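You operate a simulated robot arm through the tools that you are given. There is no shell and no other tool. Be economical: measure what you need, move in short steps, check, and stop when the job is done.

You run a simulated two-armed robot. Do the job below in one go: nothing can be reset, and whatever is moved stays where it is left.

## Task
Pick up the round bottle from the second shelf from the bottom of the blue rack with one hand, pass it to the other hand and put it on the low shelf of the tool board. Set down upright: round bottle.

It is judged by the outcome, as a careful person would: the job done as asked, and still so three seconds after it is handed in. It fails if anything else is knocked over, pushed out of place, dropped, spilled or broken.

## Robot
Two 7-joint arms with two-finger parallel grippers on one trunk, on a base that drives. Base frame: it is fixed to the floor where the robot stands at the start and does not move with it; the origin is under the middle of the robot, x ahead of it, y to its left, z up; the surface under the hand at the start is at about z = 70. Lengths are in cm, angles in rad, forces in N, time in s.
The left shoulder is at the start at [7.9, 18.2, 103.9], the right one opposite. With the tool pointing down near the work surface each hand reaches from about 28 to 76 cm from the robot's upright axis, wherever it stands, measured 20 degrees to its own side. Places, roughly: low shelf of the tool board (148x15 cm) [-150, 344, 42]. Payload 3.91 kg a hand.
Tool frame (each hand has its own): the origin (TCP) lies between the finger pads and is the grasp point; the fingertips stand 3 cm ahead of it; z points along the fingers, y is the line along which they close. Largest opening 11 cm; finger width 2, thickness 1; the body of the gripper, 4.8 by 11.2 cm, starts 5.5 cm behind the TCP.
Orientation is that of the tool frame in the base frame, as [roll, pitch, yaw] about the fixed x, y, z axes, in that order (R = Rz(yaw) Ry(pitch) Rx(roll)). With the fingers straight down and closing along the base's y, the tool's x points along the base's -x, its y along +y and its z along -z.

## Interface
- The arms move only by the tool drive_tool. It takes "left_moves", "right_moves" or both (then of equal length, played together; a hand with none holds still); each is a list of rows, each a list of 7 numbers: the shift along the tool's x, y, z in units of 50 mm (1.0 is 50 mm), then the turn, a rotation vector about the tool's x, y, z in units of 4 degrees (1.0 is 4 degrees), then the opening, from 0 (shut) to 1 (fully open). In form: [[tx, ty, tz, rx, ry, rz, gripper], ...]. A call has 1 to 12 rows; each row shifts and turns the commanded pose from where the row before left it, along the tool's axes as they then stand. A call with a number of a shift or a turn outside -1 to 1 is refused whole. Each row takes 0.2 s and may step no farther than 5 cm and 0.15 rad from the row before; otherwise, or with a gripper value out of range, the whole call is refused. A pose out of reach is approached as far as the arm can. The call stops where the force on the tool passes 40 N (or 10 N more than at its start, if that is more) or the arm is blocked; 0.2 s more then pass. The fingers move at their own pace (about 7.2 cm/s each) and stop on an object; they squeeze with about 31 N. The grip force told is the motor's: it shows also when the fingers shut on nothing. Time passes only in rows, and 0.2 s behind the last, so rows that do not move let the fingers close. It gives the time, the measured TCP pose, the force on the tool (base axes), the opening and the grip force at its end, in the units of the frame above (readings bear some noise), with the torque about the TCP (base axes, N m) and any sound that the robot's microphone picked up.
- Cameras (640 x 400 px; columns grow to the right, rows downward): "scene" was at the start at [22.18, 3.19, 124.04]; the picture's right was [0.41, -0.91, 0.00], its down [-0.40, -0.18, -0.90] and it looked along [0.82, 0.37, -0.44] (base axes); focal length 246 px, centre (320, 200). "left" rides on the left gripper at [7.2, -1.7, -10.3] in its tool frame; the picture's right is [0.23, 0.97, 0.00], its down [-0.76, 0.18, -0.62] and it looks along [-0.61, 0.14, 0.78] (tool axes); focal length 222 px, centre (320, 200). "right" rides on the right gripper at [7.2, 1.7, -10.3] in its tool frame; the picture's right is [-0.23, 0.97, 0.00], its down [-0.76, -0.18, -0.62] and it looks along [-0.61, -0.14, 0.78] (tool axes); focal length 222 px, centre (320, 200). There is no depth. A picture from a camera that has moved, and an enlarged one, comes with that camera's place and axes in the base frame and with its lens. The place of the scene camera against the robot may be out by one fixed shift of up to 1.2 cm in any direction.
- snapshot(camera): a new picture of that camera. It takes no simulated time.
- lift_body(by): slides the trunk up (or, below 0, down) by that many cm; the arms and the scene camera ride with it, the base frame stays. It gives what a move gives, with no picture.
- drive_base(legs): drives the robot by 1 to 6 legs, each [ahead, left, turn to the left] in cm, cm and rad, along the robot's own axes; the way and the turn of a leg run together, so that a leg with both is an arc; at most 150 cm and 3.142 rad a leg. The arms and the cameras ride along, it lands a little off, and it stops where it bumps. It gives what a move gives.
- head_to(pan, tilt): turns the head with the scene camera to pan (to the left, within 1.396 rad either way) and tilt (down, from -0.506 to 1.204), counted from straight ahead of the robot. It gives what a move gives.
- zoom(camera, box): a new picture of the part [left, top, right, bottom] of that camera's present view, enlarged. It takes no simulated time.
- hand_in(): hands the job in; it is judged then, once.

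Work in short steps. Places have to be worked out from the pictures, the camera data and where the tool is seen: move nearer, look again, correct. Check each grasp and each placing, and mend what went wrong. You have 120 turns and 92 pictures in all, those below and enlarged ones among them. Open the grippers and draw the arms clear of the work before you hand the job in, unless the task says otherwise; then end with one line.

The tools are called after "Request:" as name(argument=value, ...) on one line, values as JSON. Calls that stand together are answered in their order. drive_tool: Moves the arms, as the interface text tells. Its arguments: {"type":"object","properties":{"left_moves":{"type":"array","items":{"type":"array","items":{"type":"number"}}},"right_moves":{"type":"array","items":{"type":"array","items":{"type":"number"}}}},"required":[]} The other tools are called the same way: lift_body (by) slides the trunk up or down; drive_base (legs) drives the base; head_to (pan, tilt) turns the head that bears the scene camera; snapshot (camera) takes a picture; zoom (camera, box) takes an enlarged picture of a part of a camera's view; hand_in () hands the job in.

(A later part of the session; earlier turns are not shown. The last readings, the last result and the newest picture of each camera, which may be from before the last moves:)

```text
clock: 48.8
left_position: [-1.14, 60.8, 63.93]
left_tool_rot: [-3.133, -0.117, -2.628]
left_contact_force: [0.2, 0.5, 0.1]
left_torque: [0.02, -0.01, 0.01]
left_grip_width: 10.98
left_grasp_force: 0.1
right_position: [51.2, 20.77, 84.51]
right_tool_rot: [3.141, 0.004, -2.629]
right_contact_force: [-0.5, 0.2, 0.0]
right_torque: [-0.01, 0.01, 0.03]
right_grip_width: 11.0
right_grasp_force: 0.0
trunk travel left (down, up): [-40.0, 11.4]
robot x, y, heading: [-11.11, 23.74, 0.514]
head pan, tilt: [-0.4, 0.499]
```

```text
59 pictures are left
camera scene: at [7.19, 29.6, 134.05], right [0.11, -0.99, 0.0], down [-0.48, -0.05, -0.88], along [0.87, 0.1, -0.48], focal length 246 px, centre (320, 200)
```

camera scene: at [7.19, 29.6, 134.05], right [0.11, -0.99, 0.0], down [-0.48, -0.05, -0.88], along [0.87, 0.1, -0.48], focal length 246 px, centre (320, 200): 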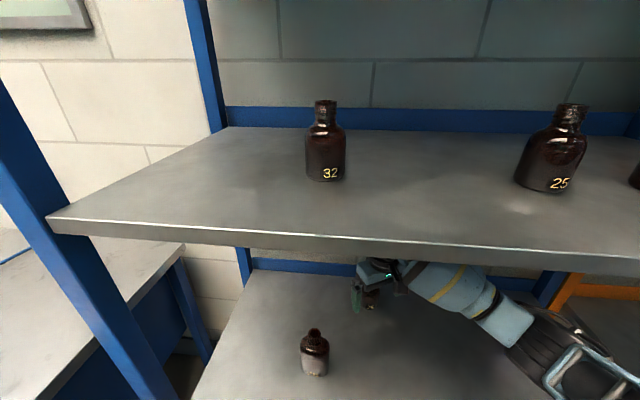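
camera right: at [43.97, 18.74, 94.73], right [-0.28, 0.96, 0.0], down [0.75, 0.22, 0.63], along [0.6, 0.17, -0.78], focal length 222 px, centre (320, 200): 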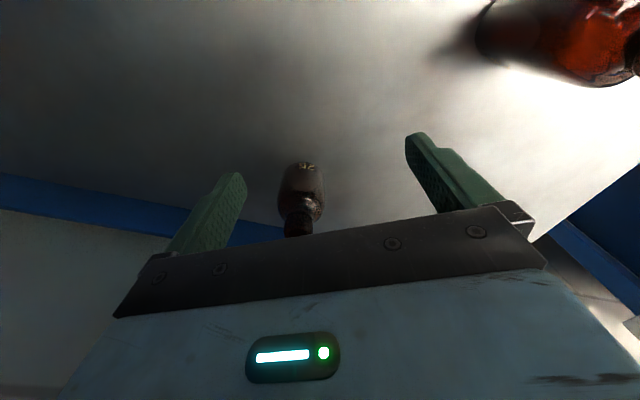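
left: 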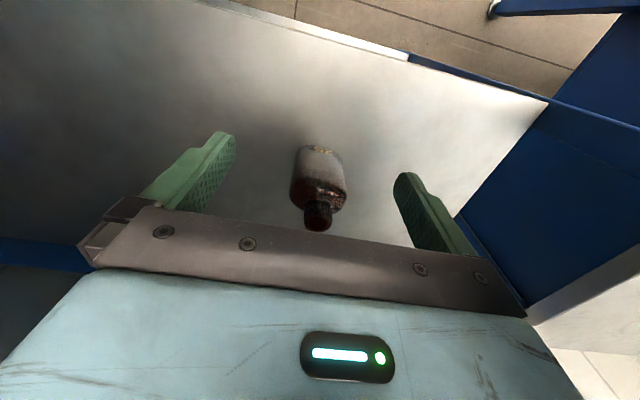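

Refined bottle centre ≈(60.4, 20.7), top ≈80. Move over it.

Request:
drive_tool(right_moves=[[-0.8, -0.46, 0, 0, 0, 0, 1], [-0.8, -0.46, 0, 0, 0, 0, 1], [0, 0, 0, 0, 0, 0, 1]])

Request:
snapshot(camera="right")

```text
clock: 49.6
left_position: [-1.0, 60.74, 63.89]
left_tool_rot: [-3.131, -0.116, -2.628]
left_contact_force: [0.5, 0.1, -0.1]
left_torque: [0.01, -0.02, -0.01]
left_grip_width: 10.99
left_grasp_force: 0.0
right_position: [60.36, 21.0, 84.28]
right_tool_rot: [3.141, 0.002, -2.63]
right_contact_force: [0.4, -0.7, -0.1]
right_torque: [-0.02, 0.0, 0.04]
right_grip_width: 10.98
right_grasp_force: 0.0
trunk travel left (down, up): [-40.0, 11.4]
robot x, y, heading: [-11.09, 23.83, 0.513]
head pan, tilt: [-0.4, 0.499]
```

```text
58 pictures are left
camera right: at [53.22, 18.96, 94.62], right [-0.28, 0.96, 0.0], down [0.75, 0.22, 0.62], along [0.6, 0.17, -0.78], focal length 222 px, centre (320, 200)
```

right: 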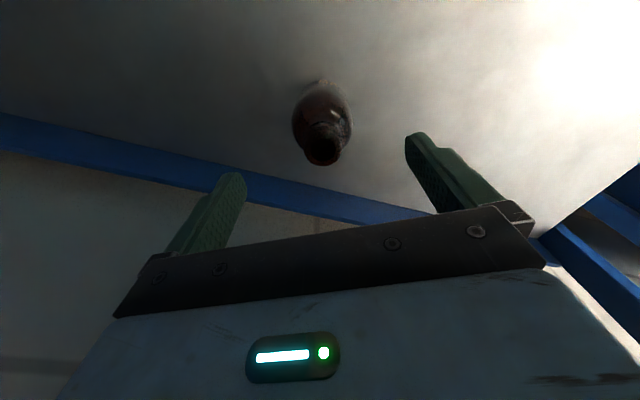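

Bottle mouth lies at (60.2, 21.0), right under the TCP. Descend 6.8 cm and close.

Request:
drive_tool(right_moves=[[0, 0, 0.7, 0, 0, 0, 1], [0, 0, 0.66, 0, 0, 0, 1], [0, 0, 0, 0, 0, 0, 1]])

Request:
snapshot(camera="right")

```text
clock: 50.4
left_position: [-1.02, 60.9, 63.83]
left_tool_rot: [-3.13, -0.115, -2.627]
left_contact_force: [0.2, -0.3, -0.7]
left_torque: [0.02, -0.01, 0.0]
left_grip_width: 11.01
left_grasp_force: 0.0
right_position: [60.32, 20.72, 77.63]
right_tool_rot: [-3.14, 0.001, -2.632]
right_contact_force: [0.1, -0.1, 0.3]
right_torque: [-0.04, -0.04, -0.01]
right_grip_width: 11.0
right_grasp_force: 0.0
trunk travel left (down, up): [-40.0, 11.4]
robot x, y, heading: [-11.06, 23.55, 0.517]
head pan, tilt: [-0.4, 0.499]
```

```text
57 pictures are left
camera right: at [53.16, 18.61, 87.82], right [-0.28, 0.96, 0.0], down [0.75, 0.22, 0.62], along [0.6, 0.17, -0.78], focal length 222 px, centre (320, 200)
```

right: 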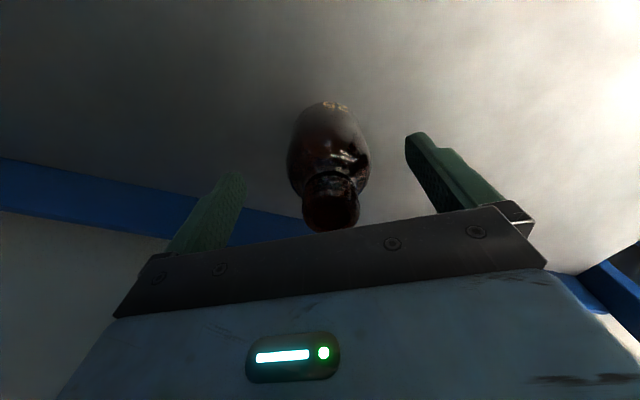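

Bottle sits between the fingers. Lower 0.3 cm more and close.

Request:
drive_tool(right_moves=[[0, 0, 0.06, 0, 0, 0, 0.7], [0, 0, 0, 0, 0, 0, 0.5], [0, 0, 0, 0, 0, 0, 0.3], [0, 0, 0, 0, 0, 0, 0], [0, 0, 0, 0, 0, 0, 0], [0, 0, 0, 0, 0, 0, 0]])

Request:
snapshot(camera="right")

```text
clock: 51.8
left_position: [-1.0, 60.83, 63.87]
left_tool_rot: [-3.132, -0.116, -2.628]
left_contact_force: [-0.3, -0.1, 0.2]
left_torque: [0.0, -0.01, -0.01]
left_grip_width: 11.01
left_grasp_force: 0.1
right_position: [60.37, 20.69, 77.3]
right_tool_rot: [-3.139, 0.003, -2.629]
right_contact_force: [-0.3, -0.6, 0.3]
right_torque: [0.05, -0.02, 0.02]
right_grip_width: 5.47
right_grasp_force: 30.9
trunk travel left (down, up): [-40.0, 11.4]
robot x, y, heading: [-11.43, 23.72, 0.514]
head pan, tilt: [-0.4, 0.499]
```

```text
56 pictures are left
camera right: at [53.15, 18.59, 87.66], right [-0.28, 0.96, 0.0], down [0.75, 0.22, 0.62], along [0.6, 0.17, -0.78], focal length 222 px, centre (320, 200)
```

right: 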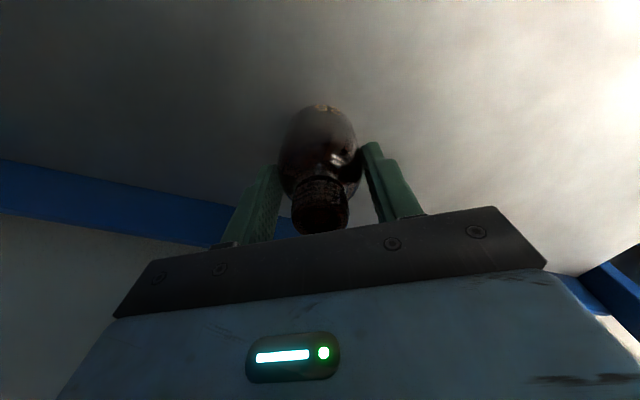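

Gripped at 5.47 cm (full body diameter). Lift 4 cm and check.

Request:
drive_tool(right_moves=[[0, 0, -0.4, 0, 0, 0, 0], [0, 0, -0.6, 0, 0, 0, 0], [0, 0, 0, 0, 0, 0, 0]])

Request:
snapshot(camera="right")

```text
clock: 52.6
left_position: [-0.92, 60.76, 63.89]
left_tool_rot: [-3.132, -0.118, -2.628]
left_contact_force: [-0.1, -0.3, -0.2]
left_torque: [0.03, 0.01, 0.03]
left_grip_width: 10.98
left_grasp_force: 0.1
right_position: [60.21, 20.67, 82.68]
right_tool_rot: [3.141, 0.001, -2.629]
right_contact_force: [0.4, -0.2, -1.4]
right_torque: [-0.01, 0.0, -0.03]
right_grip_width: 5.48
right_grasp_force: 30.7
trunk travel left (down, up): [-40.0, 11.4]
robot x, y, heading: [-11.38, 23.65, 0.511]
head pan, tilt: [-0.4, 0.499]
```

```text
55 pictures are left
camera right: at [53.12, 18.77, 93.06], right [-0.28, 0.96, 0.0], down [0.75, 0.22, 0.62], along [0.6, 0.17, -0.78], focal length 222 px, centre (320, 200)
```

right: 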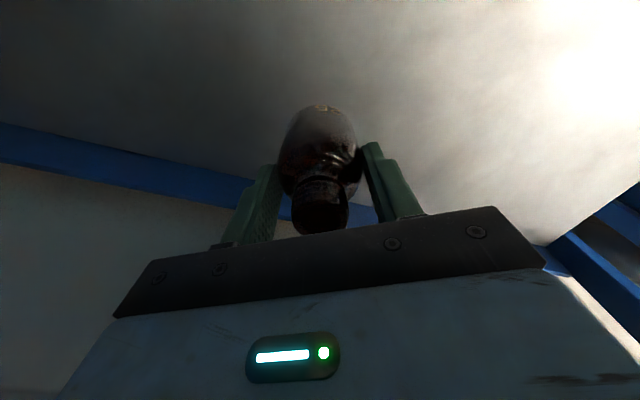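

Bottle is lifted. Retreat along base −x the way I came, then drive back out.

Request:
drive_tool(right_moves=[[0.4, 0.23, 0, 0, 0, 0, 0], [0.8, 0.45, 0, 0, 0, 0, 0], [0.8, 0.45, 0, 0, 0, 0, 0], [0.8, 0.45, 0, 0, 0, 0, 0], [0.4, 0.23, 0, 0, 0, 0, 0], [0, 0, 0, 0, 0, 0, 0]])

Request:
drive_base(legs=[[-35, 19.7, 0]])

Request:
snapshot(camera="scene")

```text
clock: 54.0
left_position: [-1.04, 60.74, 63.79]
left_tool_rot: [-3.131, -0.119, -2.627]
left_contact_force: [-0.2, -0.1, -0.2]
left_torque: [0.0, 0.04, 0.0]
left_grip_width: 10.99
left_grasp_force: 0.0
right_position: [42.04, 20.68, 82.5]
right_tool_rot: [-3.141, 0.001, -2.629]
right_contact_force: [0.1, 0.0, -1.5]
right_torque: [0.0, -0.02, 0.02]
right_grip_width: 5.44
right_grasp_force: 31.1
trunk travel left (down, up): [-40.0, 11.4]
robot x, y, heading: [-11.16, 23.92, 0.509]
head pan, tilt: [-0.4, 0.499]
```

```text
clock: 56.5
left_position: [-41.53, 60.66, 63.78]
left_tool_rot: [-3.132, -0.116, -2.627]
left_contact_force: [0.3, 0.0, 0.7]
left_torque: [0.01, 0.0, -0.01]
left_grip_width: 10.98
left_grasp_force: 0.1
right_position: [1.59, 20.53, 82.48]
right_tool_rot: [-3.14, 0.002, -2.63]
right_contact_force: [0.7, 0.5, -1.1]
right_torque: [0.0, -0.01, -0.01]
right_grip_width: 5.45
right_grasp_force: 31.1
trunk travel left (down, up): [-40.0, 11.4]
robot x, y, heading: [-51.94, 23.18, 0.513]
head pan, tilt: [-0.4, 0.499]
```

```text
54 pictures are left
camera scene: at [-33.3, 29.48, 134.05], right [0.11, -0.99, 0.0], down [-0.48, -0.05, -0.88], along [0.87, 0.1, -0.48], focal length 246 px, centre (320, 200)
```

scene: 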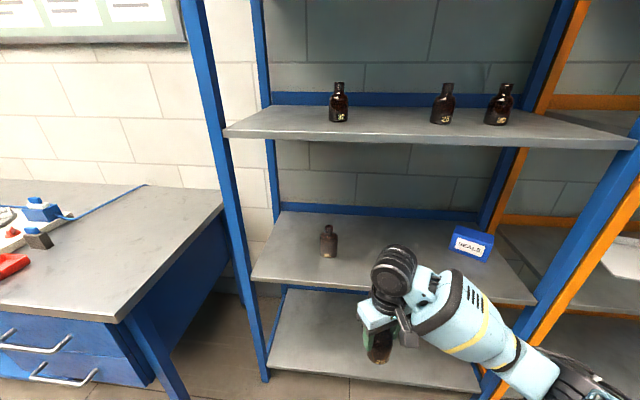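

Bottle held, everything else in place. Back off 25 cm more for handover room, and move left hand to about robot-frame (45,38), z≈82.

Request:
drive_base(legs=[[-30, 5, 0]])

Request:
drive_tool(left_moves=[[-0.6, 0.4, -0.6, 0, 0, 0, 1], [-0.6, 0.4, -0.6, 0, 0, 0, 1], [-0.6, 0.4, -0.6, 0, 0, 0, 1], [-0.6, 0.4, -0.6, 0, 0, 0, 1], [-0.6, 0.4, -0.6, 0, 0, 0, 1], [-0.6, 0, -0.6, 0, 0, 0, 1], [0, 0, 0, 0, 0, 0, 1]])

```text
clock: 58.6
left_position: [-70.27, 50.51, 63.9]
left_tool_rot: [-3.132, -0.117, -2.621]
left_contact_force: [0.0, -0.4, 0.5]
left_torque: [0.0, -0.01, 0.01]
left_grip_width: 10.99
left_grasp_force: 0.0
right_position: [-27.02, 10.62, 82.61]
right_tool_rot: [-3.14, 0.002, -2.624]
right_contact_force: [-0.7, 0.0, -0.9]
right_torque: [-0.01, -0.02, 0.0]
right_grip_width: 5.48
right_grasp_force: 31.0
trunk travel left (down, up): [-40.0, 11.4]
robot x, y, heading: [-80.53, 13.53, 0.521]
head pan, tilt: [-0.4, 0.499]
```

```text
clock: 60.2
left_position: [-58.32, 69.38, 79.68]
left_tool_rot: [-3.132, -0.118, -2.621]
left_contact_force: [-0.3, 0.2, -0.8]
left_torque: [-0.01, -0.02, 0.01]
left_grip_width: 10.98
left_grasp_force: 0.1
right_position: [-26.98, 10.65, 82.51]
right_tool_rot: [3.141, 0.003, -2.624]
right_contact_force: [0.3, 0.5, -0.9]
right_torque: [0.01, 0.02, 0.02]
right_grip_width: 5.47
right_grasp_force: 30.7
trunk travel left (down, up): [-40.0, 11.4]
robot x, y, heading: [-80.01, 13.12, 0.517]
head pan, tilt: [-0.4, 0.499]
```

Left at robot frame (47,38). Now yaw both hands −60° (about vertical): 12 rows first.

Request:
drive_tool(left_moves=[[0, 0, 0, 0, 0, 1, 1], [0, 0, 0, 0, 0, 1, 1], [0, 0, 0, 0, 0, 1, 1], [0, 0, 0, 0, 0, 1, 1], [0, 0, 0, 0, 0, 1, 1], [0, 0, 0, 0, 0, 1, 1], [0, 0, 0, 0, 0, 1, 1], [0, 0, 0, 0, 0, 1, 1], [0, 0, 0, 0, 0, 1, 1], [0, 0, 0, 0, 0, 1, 1], [0, 0, 0, 0, 0, 1, 1], [0, 0, 0, 0, 0, 1, 1]], right_moves=[[0, 0, 0, 0, 0, 1, 0], [0, 0, 0, 0, 0, 1, 0], [0, 0, 0, 0, 0, 1, 0], [0, 0, 0, 0, 0, 1, 0], [0, 0, 0, 0, 0, 1, 0], [0, 0, 0, 0, 0, 1, 0], [0, 0, 0, 0, 0, 1, 0], [0, 0, 0, 0, 0, 1, 0], [0, 0, 0, 0, 0, 1, 0], [0, 0, 0, 0, 0, 1, 0], [0, 0, 0, 0, 0, 1, 0], [0, 0, 0, 0, 0, 1, 0]])

Request:
drive_tool(left_moves=[[0, 0, 0, 0, 0, 1, 1], [0, 0, 0, 0, 0, 1, 1], [0, 0, 0, 0, 0, 1, 1], [0, 0, 0, 0, -1, 0, 1], [0, 0, 0, 0, -1, 0, 1], [0, 0, 0, 0, -1, 0, 1], [0, 0, 0, 0, -1, 0, 1], [0, 0, 0, 0, -1, 0, 1], [0, 0, 0, 0, -1, 0, 1], [0, 0, 0, 0, -1, 0, 1], [0, 0, 0, 0, -1, 0, 1], [0, 0, 0, 0, -1, 0, 1]], right_moves=[[0, 0, 0, 0, 0, 1, 0], [0, 0, 0, 0, 0, 1, 0], [0, 0, 0, 0, 0, 1, 0], [0, 0, 0, 0, 0, 0, 0], [0, 0, 0, 0, 0, 0, 0], [0, 0, 0, 0, 0, 0, 0], [0, 0, 0, 0, 0, 0, 0], [0, 0, 0, 0, 0, 0, 0], [0, 0, 0, 0, 0, 0, 0], [0, 0, 0, 0, 0, 0, 0], [0, 0, 0, 0, 0, 0, 0], [0, 0, 0, 0, 0, 0, 0]])

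Request:
drive_tool(left_moves=[[0, 0, 0, 0, -1, 0, 1], [0, 0, 0, 0, -1, 0, 1], [0, 0, 0, 0, -1, 0, 1], [0, 0, 0, 0, -1, 0, 1], [0, 0, 0, 0, -1, 0, 1], [0, 0, 0, 0, -1, 0, 1], [0, 0, 0, 0, -1, 0, 1], [0, 0, 0, 0, -1, 0, 1], [0, 0, 0, 0, -1, 0, 1], [0, 0, 0, 0, -1, 0, 1], [0, 0, 0, 0, 0, 0, 1]])

Request:
head_to(pan=0.0, tilt=0.8)

Request:
snapshot(camera="scene")

```text
clock: 62.8
left_position: [-58.13, 69.31, 79.55]
left_tool_rot: [-3.047, -0.071, 2.82]
left_contact_force: [0.6, 0.1, -0.4]
left_torque: [0.0, 0.01, 0.02]
left_grip_width: 10.97
left_grasp_force: 0.1
right_position: [-26.98, 10.57, 82.53]
right_tool_rot: [3.14, 0.0, 2.819]
right_contact_force: [-0.9, -0.6, -1.5]
right_torque: [0.02, -0.01, -0.01]
right_grip_width: 5.46
right_grasp_force: 31.3
trunk travel left (down, up): [-40.0, 11.4]
robot x, y, heading: [-80.17, 13.52, 0.519]
head pan, tilt: [-0.4, 0.499]
```

```text
clock: 65.4
left_position: [-58.31, 69.33, 79.44]
left_tool_rot: [-3.017, 0.576, 2.687]
left_contact_force: [0.3, 0.1, -0.4]
left_torque: [0.0, -0.04, 0.0]
left_grip_width: 11.02
left_grasp_force: 0.0
right_position: [-27.03, 10.65, 82.54]
right_tool_rot: [3.14, 0.002, 2.614]
right_contact_force: [0.9, 0.1, -0.9]
right_torque: [0.03, 0.0, 0.0]
right_grip_width: 5.46
right_grasp_force: 30.9
trunk travel left (down, up): [-40.0, 11.4]
robot x, y, heading: [-79.99, 13.27, 0.516]
head pan, tilt: [-0.4, 0.499]
```

```text
clock: 67.8
left_position: [-61.88, 68.67, 89.46]
left_tool_rot: [-2.944, 1.123, 2.844]
left_contact_force: [0.2, -0.7, 0.8]
left_torque: [0.03, -0.03, 0.02]
left_grip_width: 11.01
left_grasp_force: 0.1
left hand out of reach, approached as far as the arm can: row 5, 6, 7, 8, 9, 10
right_position: [-27.02, 10.75, 82.56]
right_tool_rot: [3.141, 0.001, 2.611]
right_contact_force: [0.1, 0.4, -0.1]
right_torque: [0.0, -0.03, 0.01]
right_grip_width: 5.43
right_grasp_force: 31.3
trunk travel left (down, up): [-40.0, 11.4]
robot x, y, heading: [-80.68, 13.48, 0.514]
head pan, tilt: [-0.4, 0.499]
```

```text
clock: 68.6
left_position: [-61.8, 68.64, 89.57]
left_tool_rot: [-2.944, 1.122, 2.84]
left_contact_force: [-0.2, -0.2, 0.1]
left_torque: [0.02, -0.03, 0.01]
left_grip_width: 10.98
left_grasp_force: 0.0
right_position: [-27.16, 10.58, 82.55]
right_tool_rot: [3.139, 0.002, 2.613]
right_contact_force: [0.5, -0.4, -1.7]
right_torque: [-0.02, -0.04, 0.0]
right_grip_width: 5.46
right_grasp_force: 31.0
trunk travel left (down, up): [-40.0, 11.4]
robot x, y, heading: [-80.22, 12.88, 0.519]
head pan, tilt: [0.0, 0.799]
```

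```text
53 pictures are left
camera scene: at [-63.91, 22.29, 131.45], right [0.5, -0.87, 0.0], down [-0.62, -0.35, -0.7], along [0.61, 0.35, -0.72], focal length 246 px, centre (320, 200)
```

scene: 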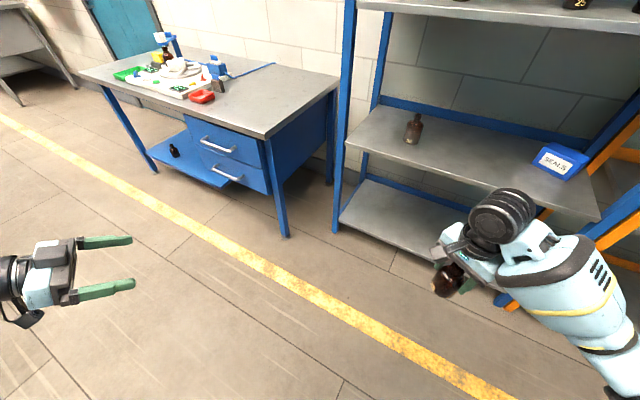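

Left stops at tilt ≈25° and a bit short (limit). Moving it toward the middle should ease it; I bring it to robot-frame ≈(50,8).

Request:
drive_tool(left_moves=[[-0.286, -0.334, 0.777, 0, 0, 0, 1], [-0.286, -0.334, 0.777, 0, 0, 0, 1], [-0.286, -0.334, 0.777, 0, 0, 0, 1], [-0.286, -0.334, 0.777, 0, 0, 0, 1], [-0.286, -0.334, 0.777, 0, 0, 0, 1], [-0.286, -0.334, 0.777, 0, 0, 0, 1], [0, 0, 0, 0, 0, 0, 1], [0, 0, 0, 0, 0, 0, 1]])

Request:
snapshot(camera="scene")

```text
clock: 70.4
left_position: [-43.24, 45.68, 91.73]
left_tool_rot: [-2.79, 1.258, 2.956]
left_contact_force: [0.5, 0.3, 0.5]
left_torque: [-0.02, -0.01, -0.01]
left_grip_width: 11.02
left_grasp_force: 0.1
right_position: [-26.94, 10.62, 82.54]
right_tool_rot: [3.139, -0.001, 2.612]
right_contact_force: [-0.3, -0.5, -1.7]
right_torque: [0.0, -0.01, -0.01]
right_grip_width: 5.46
right_grasp_force: 31.1
trunk travel left (down, up): [-40.0, 11.4]
robot x, y, heading: [-80.24, 13.22, 0.518]
head pan, tilt: [0.0, 0.799]
```

```text
52 pictures are left
camera scene: at [-63.89, 22.29, 131.44], right [0.5, -0.87, 0.0], down [-0.62, -0.36, -0.7], along [0.61, 0.35, -0.72], focal length 246 px, centre (320, 200)
```

scene: 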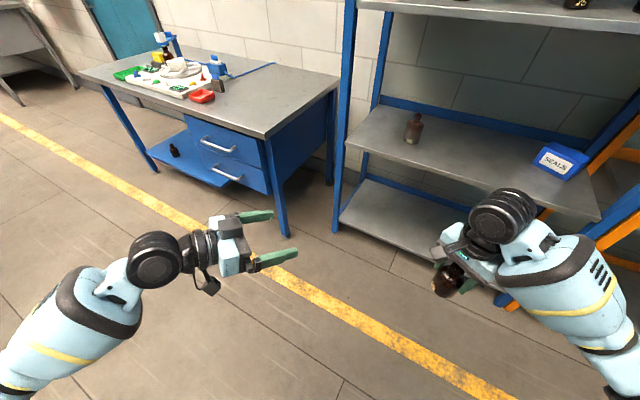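

Left reached its pose: robot (48,10), z=91.7, tilt ≈17°, slight roll. I level its closing axis and bring the bottle to about 12 cm in front of it along its pointing direction.

Request:
drive_tool(left_moves=[[0, 0, 0, 0, 0.4, 0.8, 1], [0, 0, 0, 0, 0.4, 0.8, 1], [0, 0, 0, 0, 0, 0, 1], [0, 0, 0, 0, 0, 0, 1], [0, 0, 0, 0, 0, 0, 1], [0, 0, 0, 0, 0, 0, 1], [0, 0, 0, 0, 0, 0, 1], [0, 0, 0, 0, 0, 0, 1]], right_moves=[[0.56, 0.551, -0.397, 0, 0, 0, 0], [0.56, 0.551, -0.397, 0, 0, 0, 0], [0.56, 0.551, -0.397, 0, 0, 0, 0], [0.56, 0.551, -0.397, 0, 0, 0, 0], [0.56, 0.551, -0.397, 0, 0, 0, 0], [0.56, 0.551, -0.397, 0, 0, 0, 0], [0.56, 0.551, -0.397, 0, 0, 0, 0], [0, 0, 0, 0, 0, 0, 0]])

Request:
snapshot(camera="scene")

Request:
snapshot(camera="left")

```text
clock: 72.2
left_position: [-43.31, 45.66, 91.58]
left_tool_rot: [3.142, 1.222, 2.584]
left_contact_force: [-0.8, 0.3, 0.6]
left_torque: [-0.01, -0.02, 0.0]
left_grip_width: 11.0
left_grasp_force: 0.0
right_position: [-34.39, 37.01, 96.46]
right_tool_rot: [3.141, 0.001, 2.612]
right_contact_force: [-0.6, 0.3, -0.9]
right_torque: [0.0, 0.0, -0.03]
right_grip_width: 5.45
right_grasp_force: 31.2
trunk travel left (down, up): [-40.0, 11.4]
robot x, y, heading: [-80.05, 13.21, 0.52]
head pan, tilt: [0.0, 0.799]
```

```text
51 pictures are left
camera scene: at [-63.89, 22.23, 131.44], right [0.5, -0.87, 0.0], down [-0.62, -0.36, -0.7], along [0.61, 0.35, -0.72], focal length 246 px, centre (320, 200)
```

scene: 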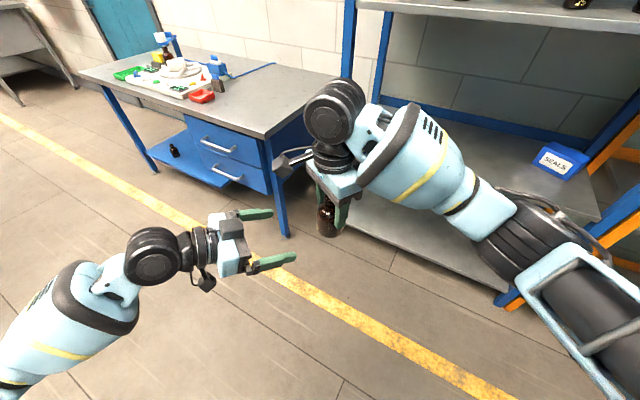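

```text
50 pictures are left
camera left: at [-54.54, 50.77, 88.2], right [0.45, 0.87, -0.21], down [-0.18, 0.32, 0.93], along [0.87, -0.38, 0.3], focal length 222 px, centre (320, 200)
```

left: 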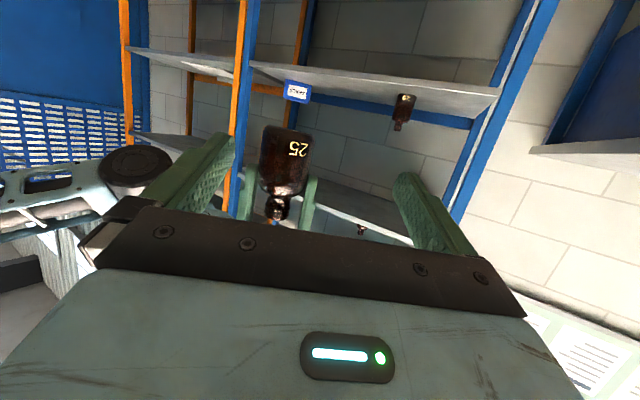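

The bottle is upright in front of the left hand; target left TCP is (−34.4,37.0,91.5). Align and approach half-way, then look.

Request:
drive_tool(left_moves=[[-0.41, -0.26, 0.5, 0, 0, 0, 1], [-0.41, -0.26, 0.5, 0, 0, 0, 1], [0, 0, 0, 0, 0, 0, 1]])

Request:
snapshot(camera="left")

Request:
zoom(camera="scene", box=[180, 60, 420, 300])

```text
clock: 73.0
left_position: [-39.78, 40.46, 93.59]
left_tool_rot: [-3.141, 1.223, 2.586]
left_contact_force: [0.9, -0.3, 0.2]
left_torque: [-0.01, -0.01, 0.02]
left_grip_width: 11.0
left_grasp_force: 0.1
right_position: [-34.3, 37.03, 96.47]
right_tool_rot: [3.14, 0.001, 2.612]
right_contact_force: [0.2, 0.7, -0.7]
right_torque: [-0.01, -0.03, 0.0]
right_grip_width: 5.46
right_grasp_force: 31.4
trunk travel left (down, up): [-40.0, 11.4]
robot x, y, heading: [-80.06, 13.37, 0.519]
head pan, tilt: [0.0, 0.799]
```

```text
49 pictures are left
camera left: at [-50.96, 45.39, 90.14], right [0.45, 0.87, -0.21], down [-0.18, 0.32, 0.93], along [0.87, -0.38, 0.3], focal length 222 px, centre (320, 200)
```

left: 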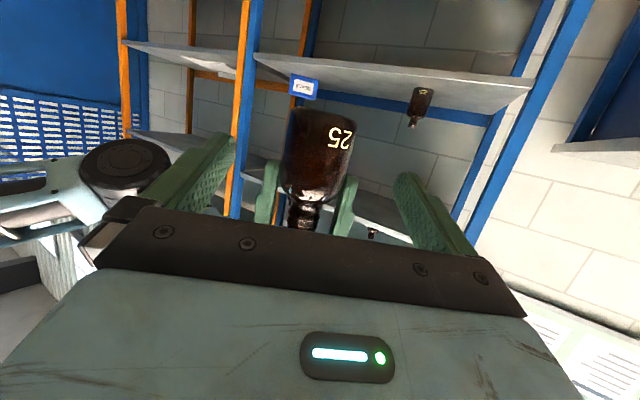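

```text
1.67 times, centred on (300, 180) of scene
camera zoom: at [-63.95, 22.34, 131.44], right [0.5, -0.87, 0.0], down [-0.62, -0.36, -0.7], along [0.61, 0.35, -0.72], focal length 409 px, centre (353, 233)
```

zoom: 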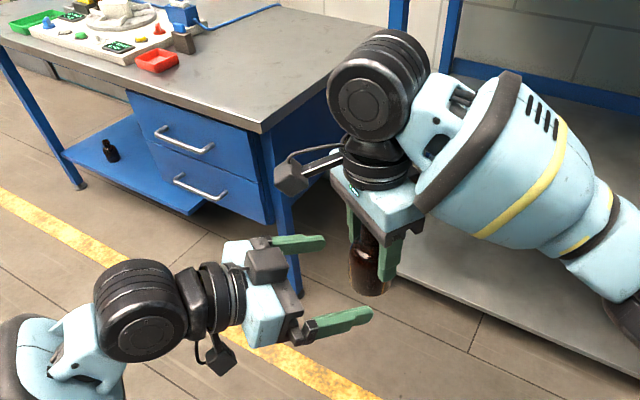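

Well centred. Advance 6.8 cm along the left tool to surround the lower body, watching contact.

Request:
drive_tool(left_moves=[[-0.03, 0, 0.68, 0, 0, 0, 1], [-0.02, 0, 0.68, 0, 0, 0, 1], [0, 0, 0, 0, 0, 0, 1]])

Request:
snapshot(camera="left")

Request:
zoom(camera="scene", box=[220, 80, 400, 280])

```text
clock: 73.8
left_position: [-33.86, 37.0, 91.75]
left_tool_rot: [3.142, 1.223, 2.583]
left_contact_force: [-0.3, 0.1, -0.3]
left_torque: [0.03, 0.03, 0.03]
left_grip_width: 10.98
left_grasp_force: 0.1
right_position: [-34.44, 37.12, 96.46]
right_tool_rot: [3.14, 0.002, 2.612]
right_contact_force: [-0.2, 0.1, -0.8]
right_torque: [-0.01, 0.0, 0.0]
right_grip_width: 5.47
right_grasp_force: 30.9
trunk travel left (down, up): [-40.0, 11.4]
robot x, y, heading: [-80.15, 13.28, 0.518]
head pan, tilt: [0.0, 0.799]
```

```text
47 pictures are left
camera left: at [-45.14, 42.08, 88.24], right [0.45, 0.87, -0.21], down [-0.18, 0.32, 0.93], along [0.87, -0.38, 0.3], focal length 222 px, centre (320, 200)
```

left: 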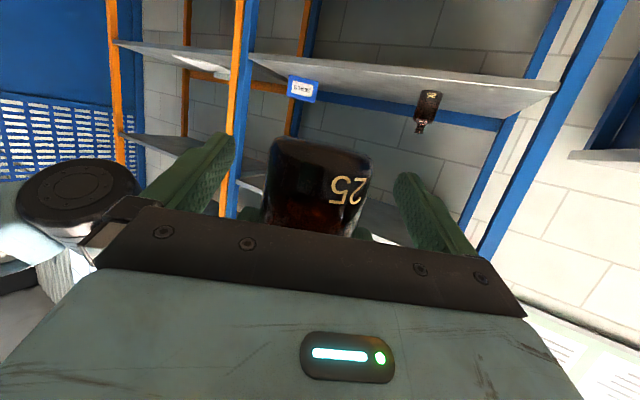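

```text
2.00 times, centred on (310, 180) of scene
camera zoom: at [-63.96, 22.33, 131.45], right [0.5, -0.87, 0.0], down [-0.62, -0.36, -0.7], along [0.61, 0.35, -0.72], focal length 491 px, centre (340, 240)
```

zoom: 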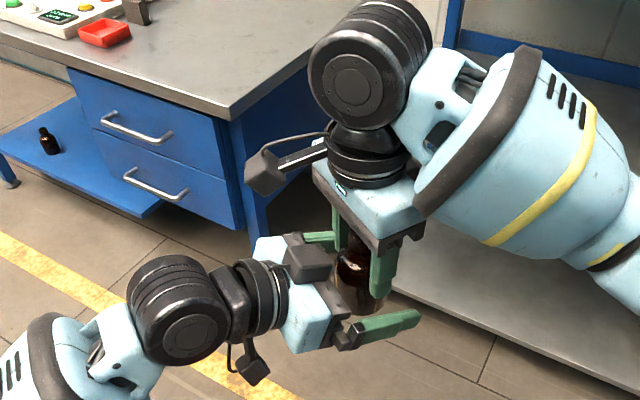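

Surrounding well, no contact. Lower 0.3 cm for finger clearance and close the left hand.

Request:
drive_tool(left_moves=[[0.07, -0.03, 0, 0, 0, 0, 0.8], [0, 0, 0, 0, 0, 0, 0.6], [0, 0, 0, 0, 0, 0, 0.4], [0, 0, 0, 0, 0, 0, 0], [0, 0, 0, 0, 0, 0, 0], [0, 0, 0, 0, 0, 0, 0]])

Request:
snapshot(camera="left")

Request:
zoom(camera="scene", box=[260, 120, 380, 240])

```text
clock: 75.2
left_position: [-34.27, 37.09, 91.19]
left_tool_rot: [-3.141, 1.222, 2.583]
left_contact_force: [-3.4, -4.4, 0.1]
left_torque: [0.37, -0.38, -0.08]
left_grip_width: 5.48
left_grasp_force: 31.3
right_position: [-34.31, 37.0, 96.45]
right_tool_rot: [3.138, 0.002, 2.613]
right_contact_force: [3.1, 4.3, -1.1]
right_torque: [-0.17, 0.22, 0.06]
right_grip_width: 5.46
right_grasp_force: 31.1
trunk travel left (down, up): [-40.0, 11.4]
robot x, y, heading: [-80.35, 13.32, 0.518]
head pan, tilt: [0.0, 0.799]
```

```text
45 pictures are left
camera left: at [-45.45, 41.95, 87.87], right [0.45, 0.87, -0.21], down [-0.18, 0.32, 0.93], along [0.87, -0.38, 0.3], focal length 222 px, centre (320, 200)
```

left: 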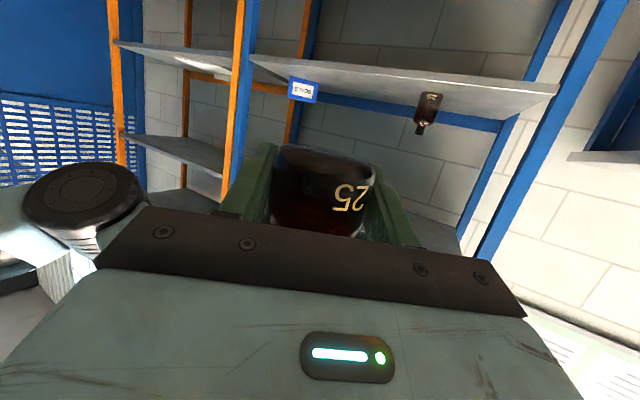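

```text
3.33 times, centred on (320, 180) of scene
camera zoom: at [-63.92, 22.31, 131.44], right [0.5, -0.87, 0.0], down [-0.62, -0.36, -0.7], along [0.61, 0.35, -0.72], focal length 818 px, centre (320, 267)
```

zoom: 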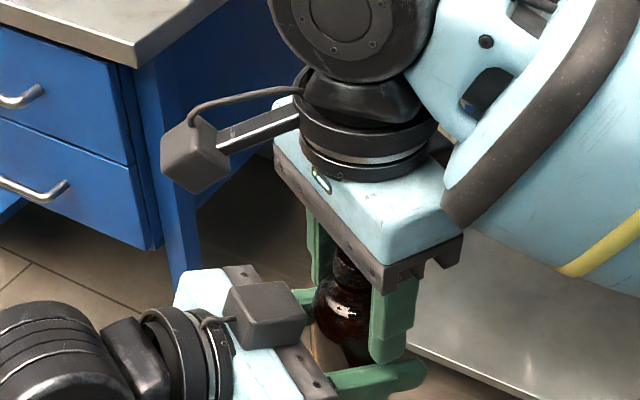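

Both hold it. Open the right hand partway and raise it clear.

Request:
drive_tool(right_moves=[[0, 0, 0, 0, 0, 0, 0.6], [0, 0, 0, 0, 0, 0, 0.7], [0, 0, 0, 0, 0, 0, 0.7], [0, 0, -0.5, 0, 0, 0, 0.7], [0, 0, -0.7, 0, 0, 0, 0.7], [0, 0, -0.7, 0, 0, 0, 0.7], [0, 0, 0, 0, 0, 0, 0.7]])

Request:
zoom(camera="scene", box=[220, 80, 400, 280])

```text
clock: 76.8
left_position: [-34.17, 36.92, 91.29]
left_tool_rot: [-3.139, 1.222, 2.586]
left_contact_force: [-0.3, 0.1, 0.1]
left_torque: [0.0, 0.01, -0.01]
left_grip_width: 5.46
left_grasp_force: 31.0
right_position: [-34.45, 37.07, 105.89]
right_tool_rot: [3.14, 0.003, 2.614]
right_contact_force: [0.3, 0.0, 0.0]
right_torque: [-0.03, 0.03, 0.01]
right_grip_width: 7.7
right_grasp_force: 0.1
trunk travel left (down, up): [-40.0, 11.4]
robot x, y, heading: [-80.37, 13.3, 0.519]
head pan, tilt: [0.0, 0.799]
```

```text
2.00 times, centred on (310, 180) of scene
camera zoom: at [-63.89, 22.31, 131.44], right [0.5, -0.87, 0.0], down [-0.62, -0.36, -0.7], along [0.61, 0.35, -0.72], focal length 491 px, centre (340, 240)
```

zoom: 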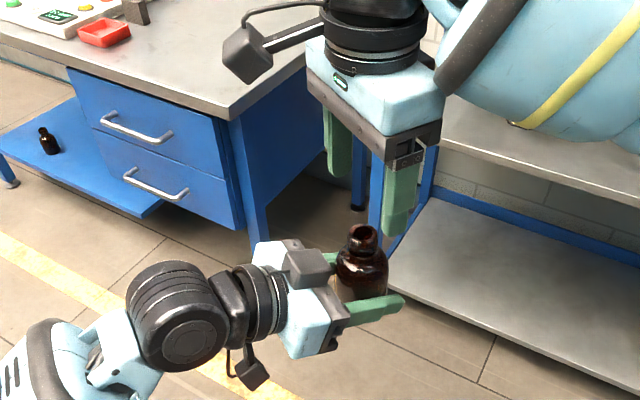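

The left hand holds the bottle upright. Move the right hand away to its side, then turn to +y and drive toward the tool board.

Request:
drive_tool(right_moves=[[-0.5, -0.55, -0.2, 0, 0, 0, 0.7], [-0.5, -0.55, 0, 0, 0, 0, 0.7], [-0.5, -0.55, 0, 0, 0, 0, 0.7], [-0.5, -0.55, 0, 0, 0, 0, 0.7], [-0.5, -0.55, 0, 0, 0, 0, 0.7], [-0.4, -0.55, 0, 0, 0, 0, 0.7], [0, -0.8, 0, 0, 0, 0, 0.7], [0, 0, 0, 0, 0, 0, 0.7]])

Request:
drive_base(legs=[[0, 0, 1.052]])

Request:
head_to(pan=0.2, tilt=0.4)

Request:
snapshot(camera="scene")

```text
clock: 78.6
left_position: [-34.22, 37.11, 91.25]
left_tool_rot: [-3.138, 1.221, 2.586]
left_contact_force: [0.6, -0.3, 0.0]
left_torque: [0.0, -0.02, -0.04]
left_grip_width: 5.47
left_grasp_force: 30.9
right_position: [-32.05, 12.25, 106.87]
right_tool_rot: [-3.14, 0.001, 2.614]
right_contact_force: [0.4, -0.5, 0.3]
right_torque: [0.01, -0.04, 0.0]
right_grip_width: 7.71
right_grasp_force: 0.0
trunk travel left (down, up): [-40.0, 11.4]
robot x, y, heading: [-80.22, 13.36, 0.518]
head pan, tilt: [0.0, 0.799]
```

```text
clock: 81.7
left_position: [-78.9, 65.16, 91.2]
left_tool_rot: [-3.14, 1.221, -2.63]
left_contact_force: [0.3, 0.6, 0.2]
left_torque: [0.03, -0.02, 0.01]
left_grip_width: 5.49
left_grasp_force: 31.1
right_position: [-56.02, 55.18, 106.89]
right_tool_rot: [3.138, 0.0, -2.603]
right_contact_force: [0.2, -1.0, 0.3]
right_torque: [0.02, 0.0, 0.02]
right_grip_width: 7.7
right_grasp_force: 0.0
trunk travel left (down, up): [-40.0, 11.4]
robot x, y, heading: [-80.37, 13.33, 1.589]
head pan, tilt: [0.0, 0.799]
```

```text
clock: 82.6
left_position: [-78.95, 65.04, 91.33]
left_tool_rot: [-3.14, 1.221, -2.63]
left_contact_force: [0.8, 0.1, -0.3]
left_torque: [0.0, -0.02, -0.05]
left_grip_width: 5.45
left_grasp_force: 30.8
right_position: [-56.09, 55.19, 106.9]
right_tool_rot: [3.139, 0.001, -2.604]
right_contact_force: [0.1, 0.0, -0.7]
right_torque: [-0.01, -0.01, 0.01]
right_grip_width: 7.68
right_grasp_force: 0.1
trunk travel left (down, up): [-40.0, 11.4]
robot x, y, heading: [-80.14, 13.16, 1.589]
head pan, tilt: [0.201, 0.4]
```

```text
42 pictures are left
camera scene: at [-83.02, 33.11, 134.95], right [0.98, 0.22, 0.0], down [0.08, -0.38, -0.92], along [-0.2, 0.9, -0.39], focal length 246 px, centre (320, 200)
```

scene: 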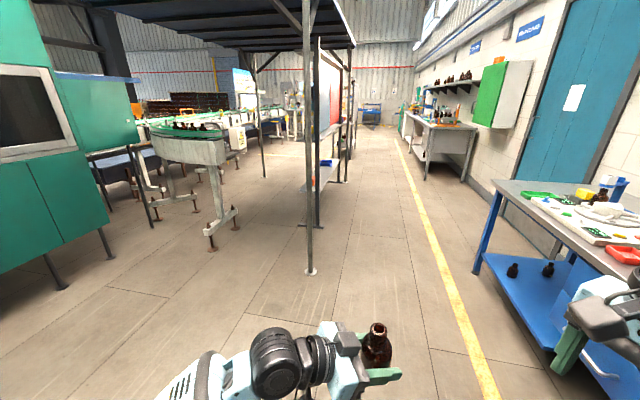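

Zoom on the tool board.

Request:
zoom(camera="scene", box=[280, 30, 380, 240])

```text
1.90 times, centred on (330, 135) of scene
camera zoom: at [-83.02, 33.11, 134.95], right [0.98, 0.22, 0.0], down [0.08, -0.38, -0.92], along [-0.2, 0.9, -0.39], focal length 468 px, centre (301, 324)
```

zoom: 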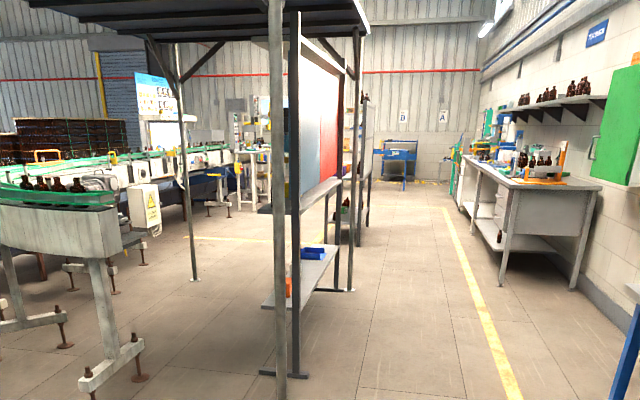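

A shed pole stands at (−128,195); I shift 22 cm right and drive 150 cm along the corridor, then look at the board from the side.

Request:
drive_base(legs=[[0, -22, -0.018], [150, 0, 0]])

Request:
head_to(pan=0.6, tilt=0.4)

Request:
snapshot(camera="scene")

```text
clock: 92.0
left_position: [-58.98, 211.81, 91.26]
left_tool_rot: [-3.138, 1.222, -2.627]
left_contact_force: [0.3, 0.4, -0.1]
left_torque: [0.0, -0.02, -0.04]
left_grip_width: 5.47
left_grasp_force: 31.0
right_position: [-36.3, 201.7, 106.91]
right_tool_rot: [3.14, 0.001, -2.601]
right_contact_force: [-0.5, -0.1, 1.1]
right_torque: [0.03, 0.03, -0.01]
right_grip_width: 7.73
right_grasp_force: 0.1
trunk travel left (down, up): [-40.0, 11.4]
robot x, y, heading: [-60.37, 159.94, 1.587]
head pan, tilt: [0.201, 0.4]
```

```text
clock: 92.8
left_position: [-59.06, 211.87, 91.31]
left_tool_rot: [-3.139, 1.222, -2.627]
left_contact_force: [-0.2, 0.3, 0.2]
left_torque: [0.0, -0.01, 0.03]
left_grip_width: 5.46
left_grasp_force: 31.1
right_position: [-36.26, 201.76, 106.82]
right_tool_rot: [3.139, -0.001, -2.599]
right_contact_force: [-0.2, -1.1, 0.4]
right_torque: [0.0, 0.01, 0.02]
right_grip_width: 7.68
right_grasp_force: 0.1
trunk travel left (down, up): [-40.0, 11.4]
robot x, y, heading: [-60.39, 159.83, 1.588]
head pan, tilt: [0.6, 0.4]
```

```text
40 pictures are left
camera scene: at [-66.5, 178.26, 134.95], right [0.82, 0.58, 0.0], down [0.23, -0.32, -0.92], along [-0.53, 0.75, -0.39], focal length 246 px, centre (320, 200)
```

scene: 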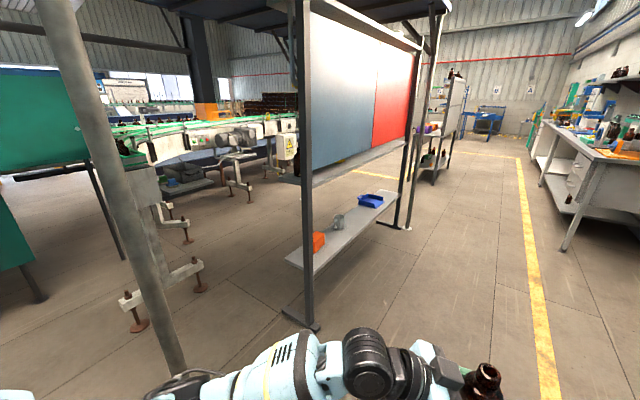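

Zoom on the low shelf and its surroundings.

Request:
zoom(camera="scene", box=[270, 140, 430, 340])

```text
2.00 times, centred on (350, 240) of scene
camera zoom: at [-66.5, 178.26, 134.95], right [0.82, 0.58, 0.0], down [0.23, -0.32, -0.92], along [-0.53, 0.75, -0.39], focal length 491 px, centre (260, 120)
```

zoom: 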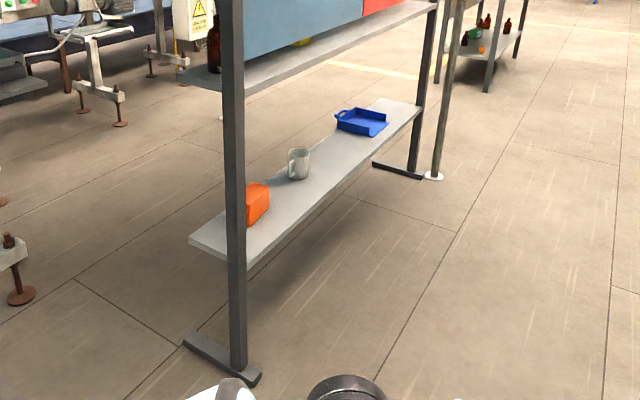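

The low shelf (z≈42) runs along y from ≈270 to 420, open on the +x side, with an orange box, mug (y≈328) and blue tray (y≈384) on it; free spot ≈ y 352. I retract the right hand, drive on to y≈365 and turn to face −x.

Request:
drive_tool(right_moves=[[0, -0.9, 0, 0, 0, 0, 0.7], [0, -0.9, 0, 0, 0, 0, 0.7], [0, -0.9, 0, 0, 0, 0, 0.7], [0, 0, 0, 0, 0, 0, 0.7]])

Request:
drive_base(legs=[[145, 0, -0.015], [60, 0, 0], [0, 0, 1.57]])

Request:
head_to(pan=0.2, tilt=0.6)

Request:
snapshot(camera="scene")

```text
clock: 93.8
left_position: [-58.95, 211.74, 91.31]
left_tool_rot: [-3.139, 1.221, -2.625]
left_contact_force: [0.2, 0.5, 0.0]
left_torque: [-0.04, 0.0, 0.01]
left_grip_width: 5.46
left_grasp_force: 30.5
right_position: [-29.23, 190.03, 106.86]
right_tool_rot: [3.141, -0.001, -2.6]
right_contact_force: [-0.2, 0.8, 0.3]
right_torque: [-0.04, 0.0, -0.01]
right_grip_width: 7.7
right_grasp_force: 0.0
trunk travel left (down, up): [-40.0, 11.4]
robot x, y, heading: [-60.19, 160.04, 1.585]
head pan, tilt: [0.6, 0.4]
```

```text
clock: 107.8
left_position: [-115.09, 365.21, 91.31]
left_tool_rot: [-3.14, 1.222, -1.054]
left_contact_force: [-0.2, -0.6, 1.2]
left_torque: [0.0, 0.01, 0.0]
left_grip_width: 5.42
left_grasp_force: 31.2
right_position: [-93.43, 395.19, 106.87]
right_tool_rot: [3.139, 0.003, -1.026]
right_contact_force: [0.7, 0.3, 0.3]
right_torque: [-0.03, -0.02, 0.02]
right_grip_width: 7.72
right_grasp_force: 0.0
trunk travel left (down, up): [-40.0, 11.4]
robot x, y, heading: [-63.27, 363.99, -3.121]
head pan, tilt: [0.6, 0.4]
```

```text
clock: 108.7
left_position: [-115.09, 365.21, 91.24]
left_tool_rot: [-3.14, 1.222, -1.055]
left_contact_force: [1.0, 0.0, 0.7]
left_torque: [0.0, -0.01, -0.03]
left_grip_width: 5.46
left_grasp_force: 30.6
right_position: [-93.54, 395.22, 106.83]
right_tool_rot: [3.138, 0.001, -1.027]
right_contact_force: [0.2, 0.4, 1.0]
right_torque: [0.0, 0.0, 0.0]
right_grip_width: 7.73
right_grasp_force: 0.1
trunk travel left (down, up): [-40.0, 11.4]
robot x, y, heading: [-63.33, 364.3, -3.118]
head pan, tilt: [0.201, 0.6]
```

```text
38 pictures are left
camera scene: at [-83.83, 361.23, 133.13], right [-0.22, 0.98, 0.0], down [0.55, 0.13, -0.83], along [-0.8, -0.18, -0.56], focal length 246 px, centre (320, 200)
```

scene: 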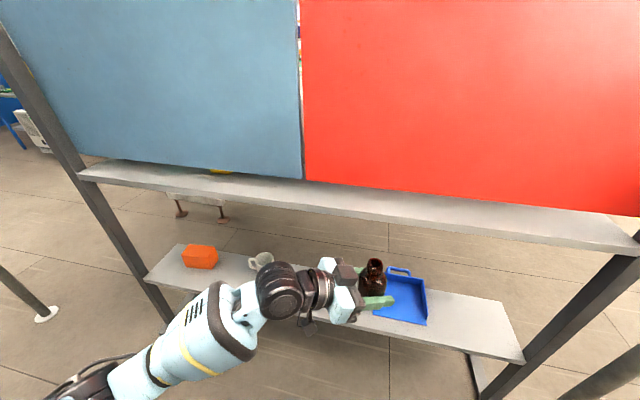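

Board faces me: low shelf front edge x≈−135.5, free gap between mug (y≈325) and tray (y≈370). I back off 12 cm, extend the left hand, then yaw it to point more forward.

Request:
drive_base(legs=[[-12, 0, 0]])

Request:
drive_tool(left_moves=[[0.126, 0.78, -0.35, 0, 0, 0, 0], [0.126, 0.78, -0.35, 0, 0, 0, 0], [0.126, 0.78, -0.35, 0, 0, 0, 0], [0.126, 0.78, -0.35, 0, 0, 0, 0], [0, 0, 0, 0, 0, 0, 0]])

Request:
drive_tool(left_moves=[[0, 0, 0, -0.94, 0, -0.342, 0], [0, 0, 0, -0.94, 0, -0.342, 0], [0, 0, 0, -0.94, 0, -0.342, 0], [0, 0, 0, -0.94, 0, -0.342, 0], [0, 0, 0, -0.94, 0, -0.342, 0], [0, 0, 0, -0.94, 0, -0.342, 0], [0, 0, 0, -0.94, 0, -0.342, 0], [0, 0, 0, -0.94, 0, -0.342, 0], [0, 0, 0, -0.94, 0, -0.342, 0], [0, 0, 0, -0.94, 0, -0.342, 0], [0, 0, 0, 0, 0, 0, 0]])

Request:
snapshot(camera="scene")

```text
clock: 110.0
left_position: [-102.93, 365.62, 91.41]
left_tool_rot: [3.141, 1.223, -1.06]
left_contact_force: [0.0, 0.3, -0.1]
left_torque: [-0.01, 0.05, 0.04]
left_grip_width: 5.48
left_grasp_force: 31.1
right_position: [-81.2, 395.65, 106.89]
right_tool_rot: [3.14, 0.002, -1.029]
right_contact_force: [0.2, -0.7, -0.1]
right_torque: [-0.03, -0.02, -0.01]
right_grip_width: 7.71
right_grasp_force: 0.1
trunk travel left (down, up): [-40.0, 11.4]
robot x, y, heading: [-50.97, 364.45, -3.12]
head pan, tilt: [0.201, 0.6]
```

```text
clock: 111.2
left_position: [-112.71, 351.35, 91.45]
left_tool_rot: [-3.141, 1.222, -1.061]
left_contact_force: [0.5, 0.0, -0.9]
left_torque: [0.02, 0.06, 0.02]
left_grip_width: 5.47
left_grasp_force: 30.7
right_position: [-81.25, 395.67, 106.91]
right_tool_rot: [3.139, 0.0, -1.03]
right_contact_force: [0.7, 0.3, -0.5]
right_torque: [-0.01, 0.0, -0.03]
right_grip_width: 7.72
right_grasp_force: 0.1
trunk travel left (down, up): [-40.0, 11.4]
robot x, y, heading: [-51.1, 364.3, -3.12]
head pan, tilt: [0.201, 0.6]
```

```text
clock: 113.6
left_position: [-113.03, 351.52, 91.3]
left_tool_rot: [-3.136, 1.222, -0.356]
left_contact_force: [0.1, 0.2, -0.1]
left_torque: [-0.01, 0.05, 0.01]
left_grip_width: 5.45
left_grasp_force: 31.1
right_position: [-81.25, 395.59, 106.89]
right_tool_rot: [3.14, 0.001, -1.029]
right_contact_force: [-0.6, -0.8, 0.4]
right_torque: [0.03, -0.04, 0.0]
right_grip_width: 7.7
right_grasp_force: 0.0
trunk travel left (down, up): [-40.0, 11.4]
robot x, y, heading: [-51.3, 364.2, -3.119]
head pan, tilt: [0.201, 0.6]
```

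```text
37 pictures are left
camera scene: at [-71.75, 361.53, 133.13], right [-0.22, 0.98, 0.0], down [0.55, 0.12, -0.82], along [-0.81, -0.18, -0.57], focal length 246 px, centre (320, 200)
```

scene: 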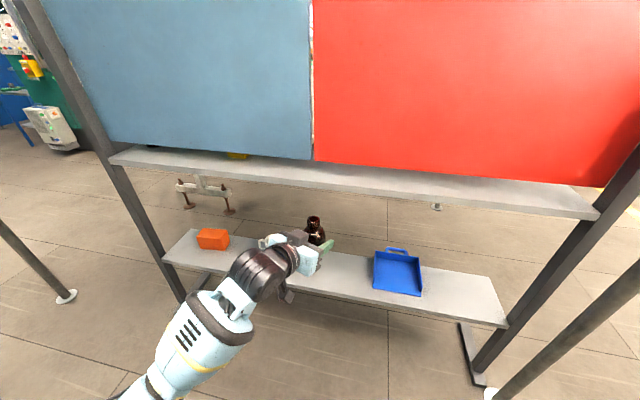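

Left hand now points nearly at the board with the bottle at y≈351. Lower the trunk 40 cm and re-measure the shelf.

Request:
lift_body(by=-40)

Request:
snapshot(camera="scene")

Request:
snapshot(camera="left")

```text
clock: 117.4
left_position: [-112.94, 351.49, 51.33]
left_tool_rot: [-3.138, 1.221, -0.359]
left_contact_force: [-0.9, -0.1, 0.1]
left_torque: [0.0, 0.01, -0.03]
left_grip_width: 5.43
left_grasp_force: 30.9
right_position: [-86.5, 395.47, 62.04]
right_tool_rot: [-2.915, -0.128, -1.045]
right_contact_force: [0.1, 0.6, -0.4]
right_torque: [0.01, -0.02, 0.01]
right_grip_width: 7.7
right_grasp_force: 0.0
trunk travel left (down, up): [0.0, 51.4]
robot x, y, heading: [-51.04, 364.25, -3.121]
head pan, tilt: [0.201, 0.6]
```

```text
36 pictures are left
camera scene: at [-84.86, 361.31, 91.14], right [-0.22, 0.98, 0.0], down [0.55, 0.12, -0.83], along [-0.81, -0.18, -0.56], focal length 246 px, centre (320, 200)
```

scene: 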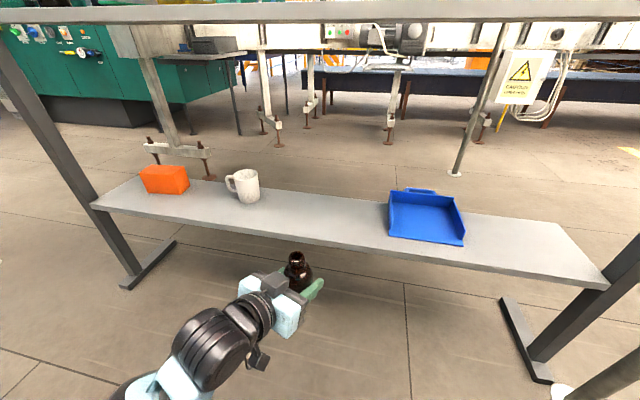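

```text
35 pictures are left
camera left: at [-100.92, 348.77, 47.89], right [-0.27, -0.94, -0.21], down [0.24, -0.28, 0.93], along [-0.93, 0.2, 0.3], focal length 222 px, centre (320, 200)
```

left: 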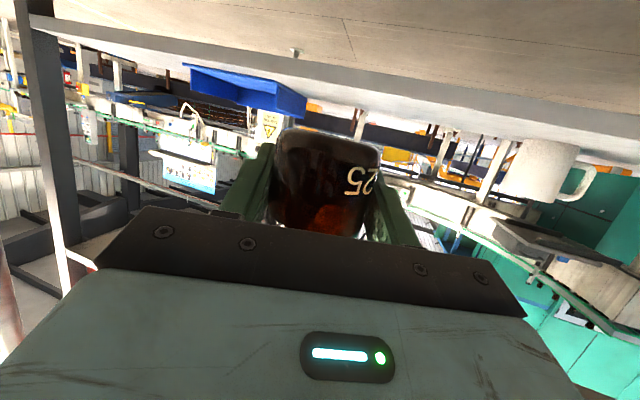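

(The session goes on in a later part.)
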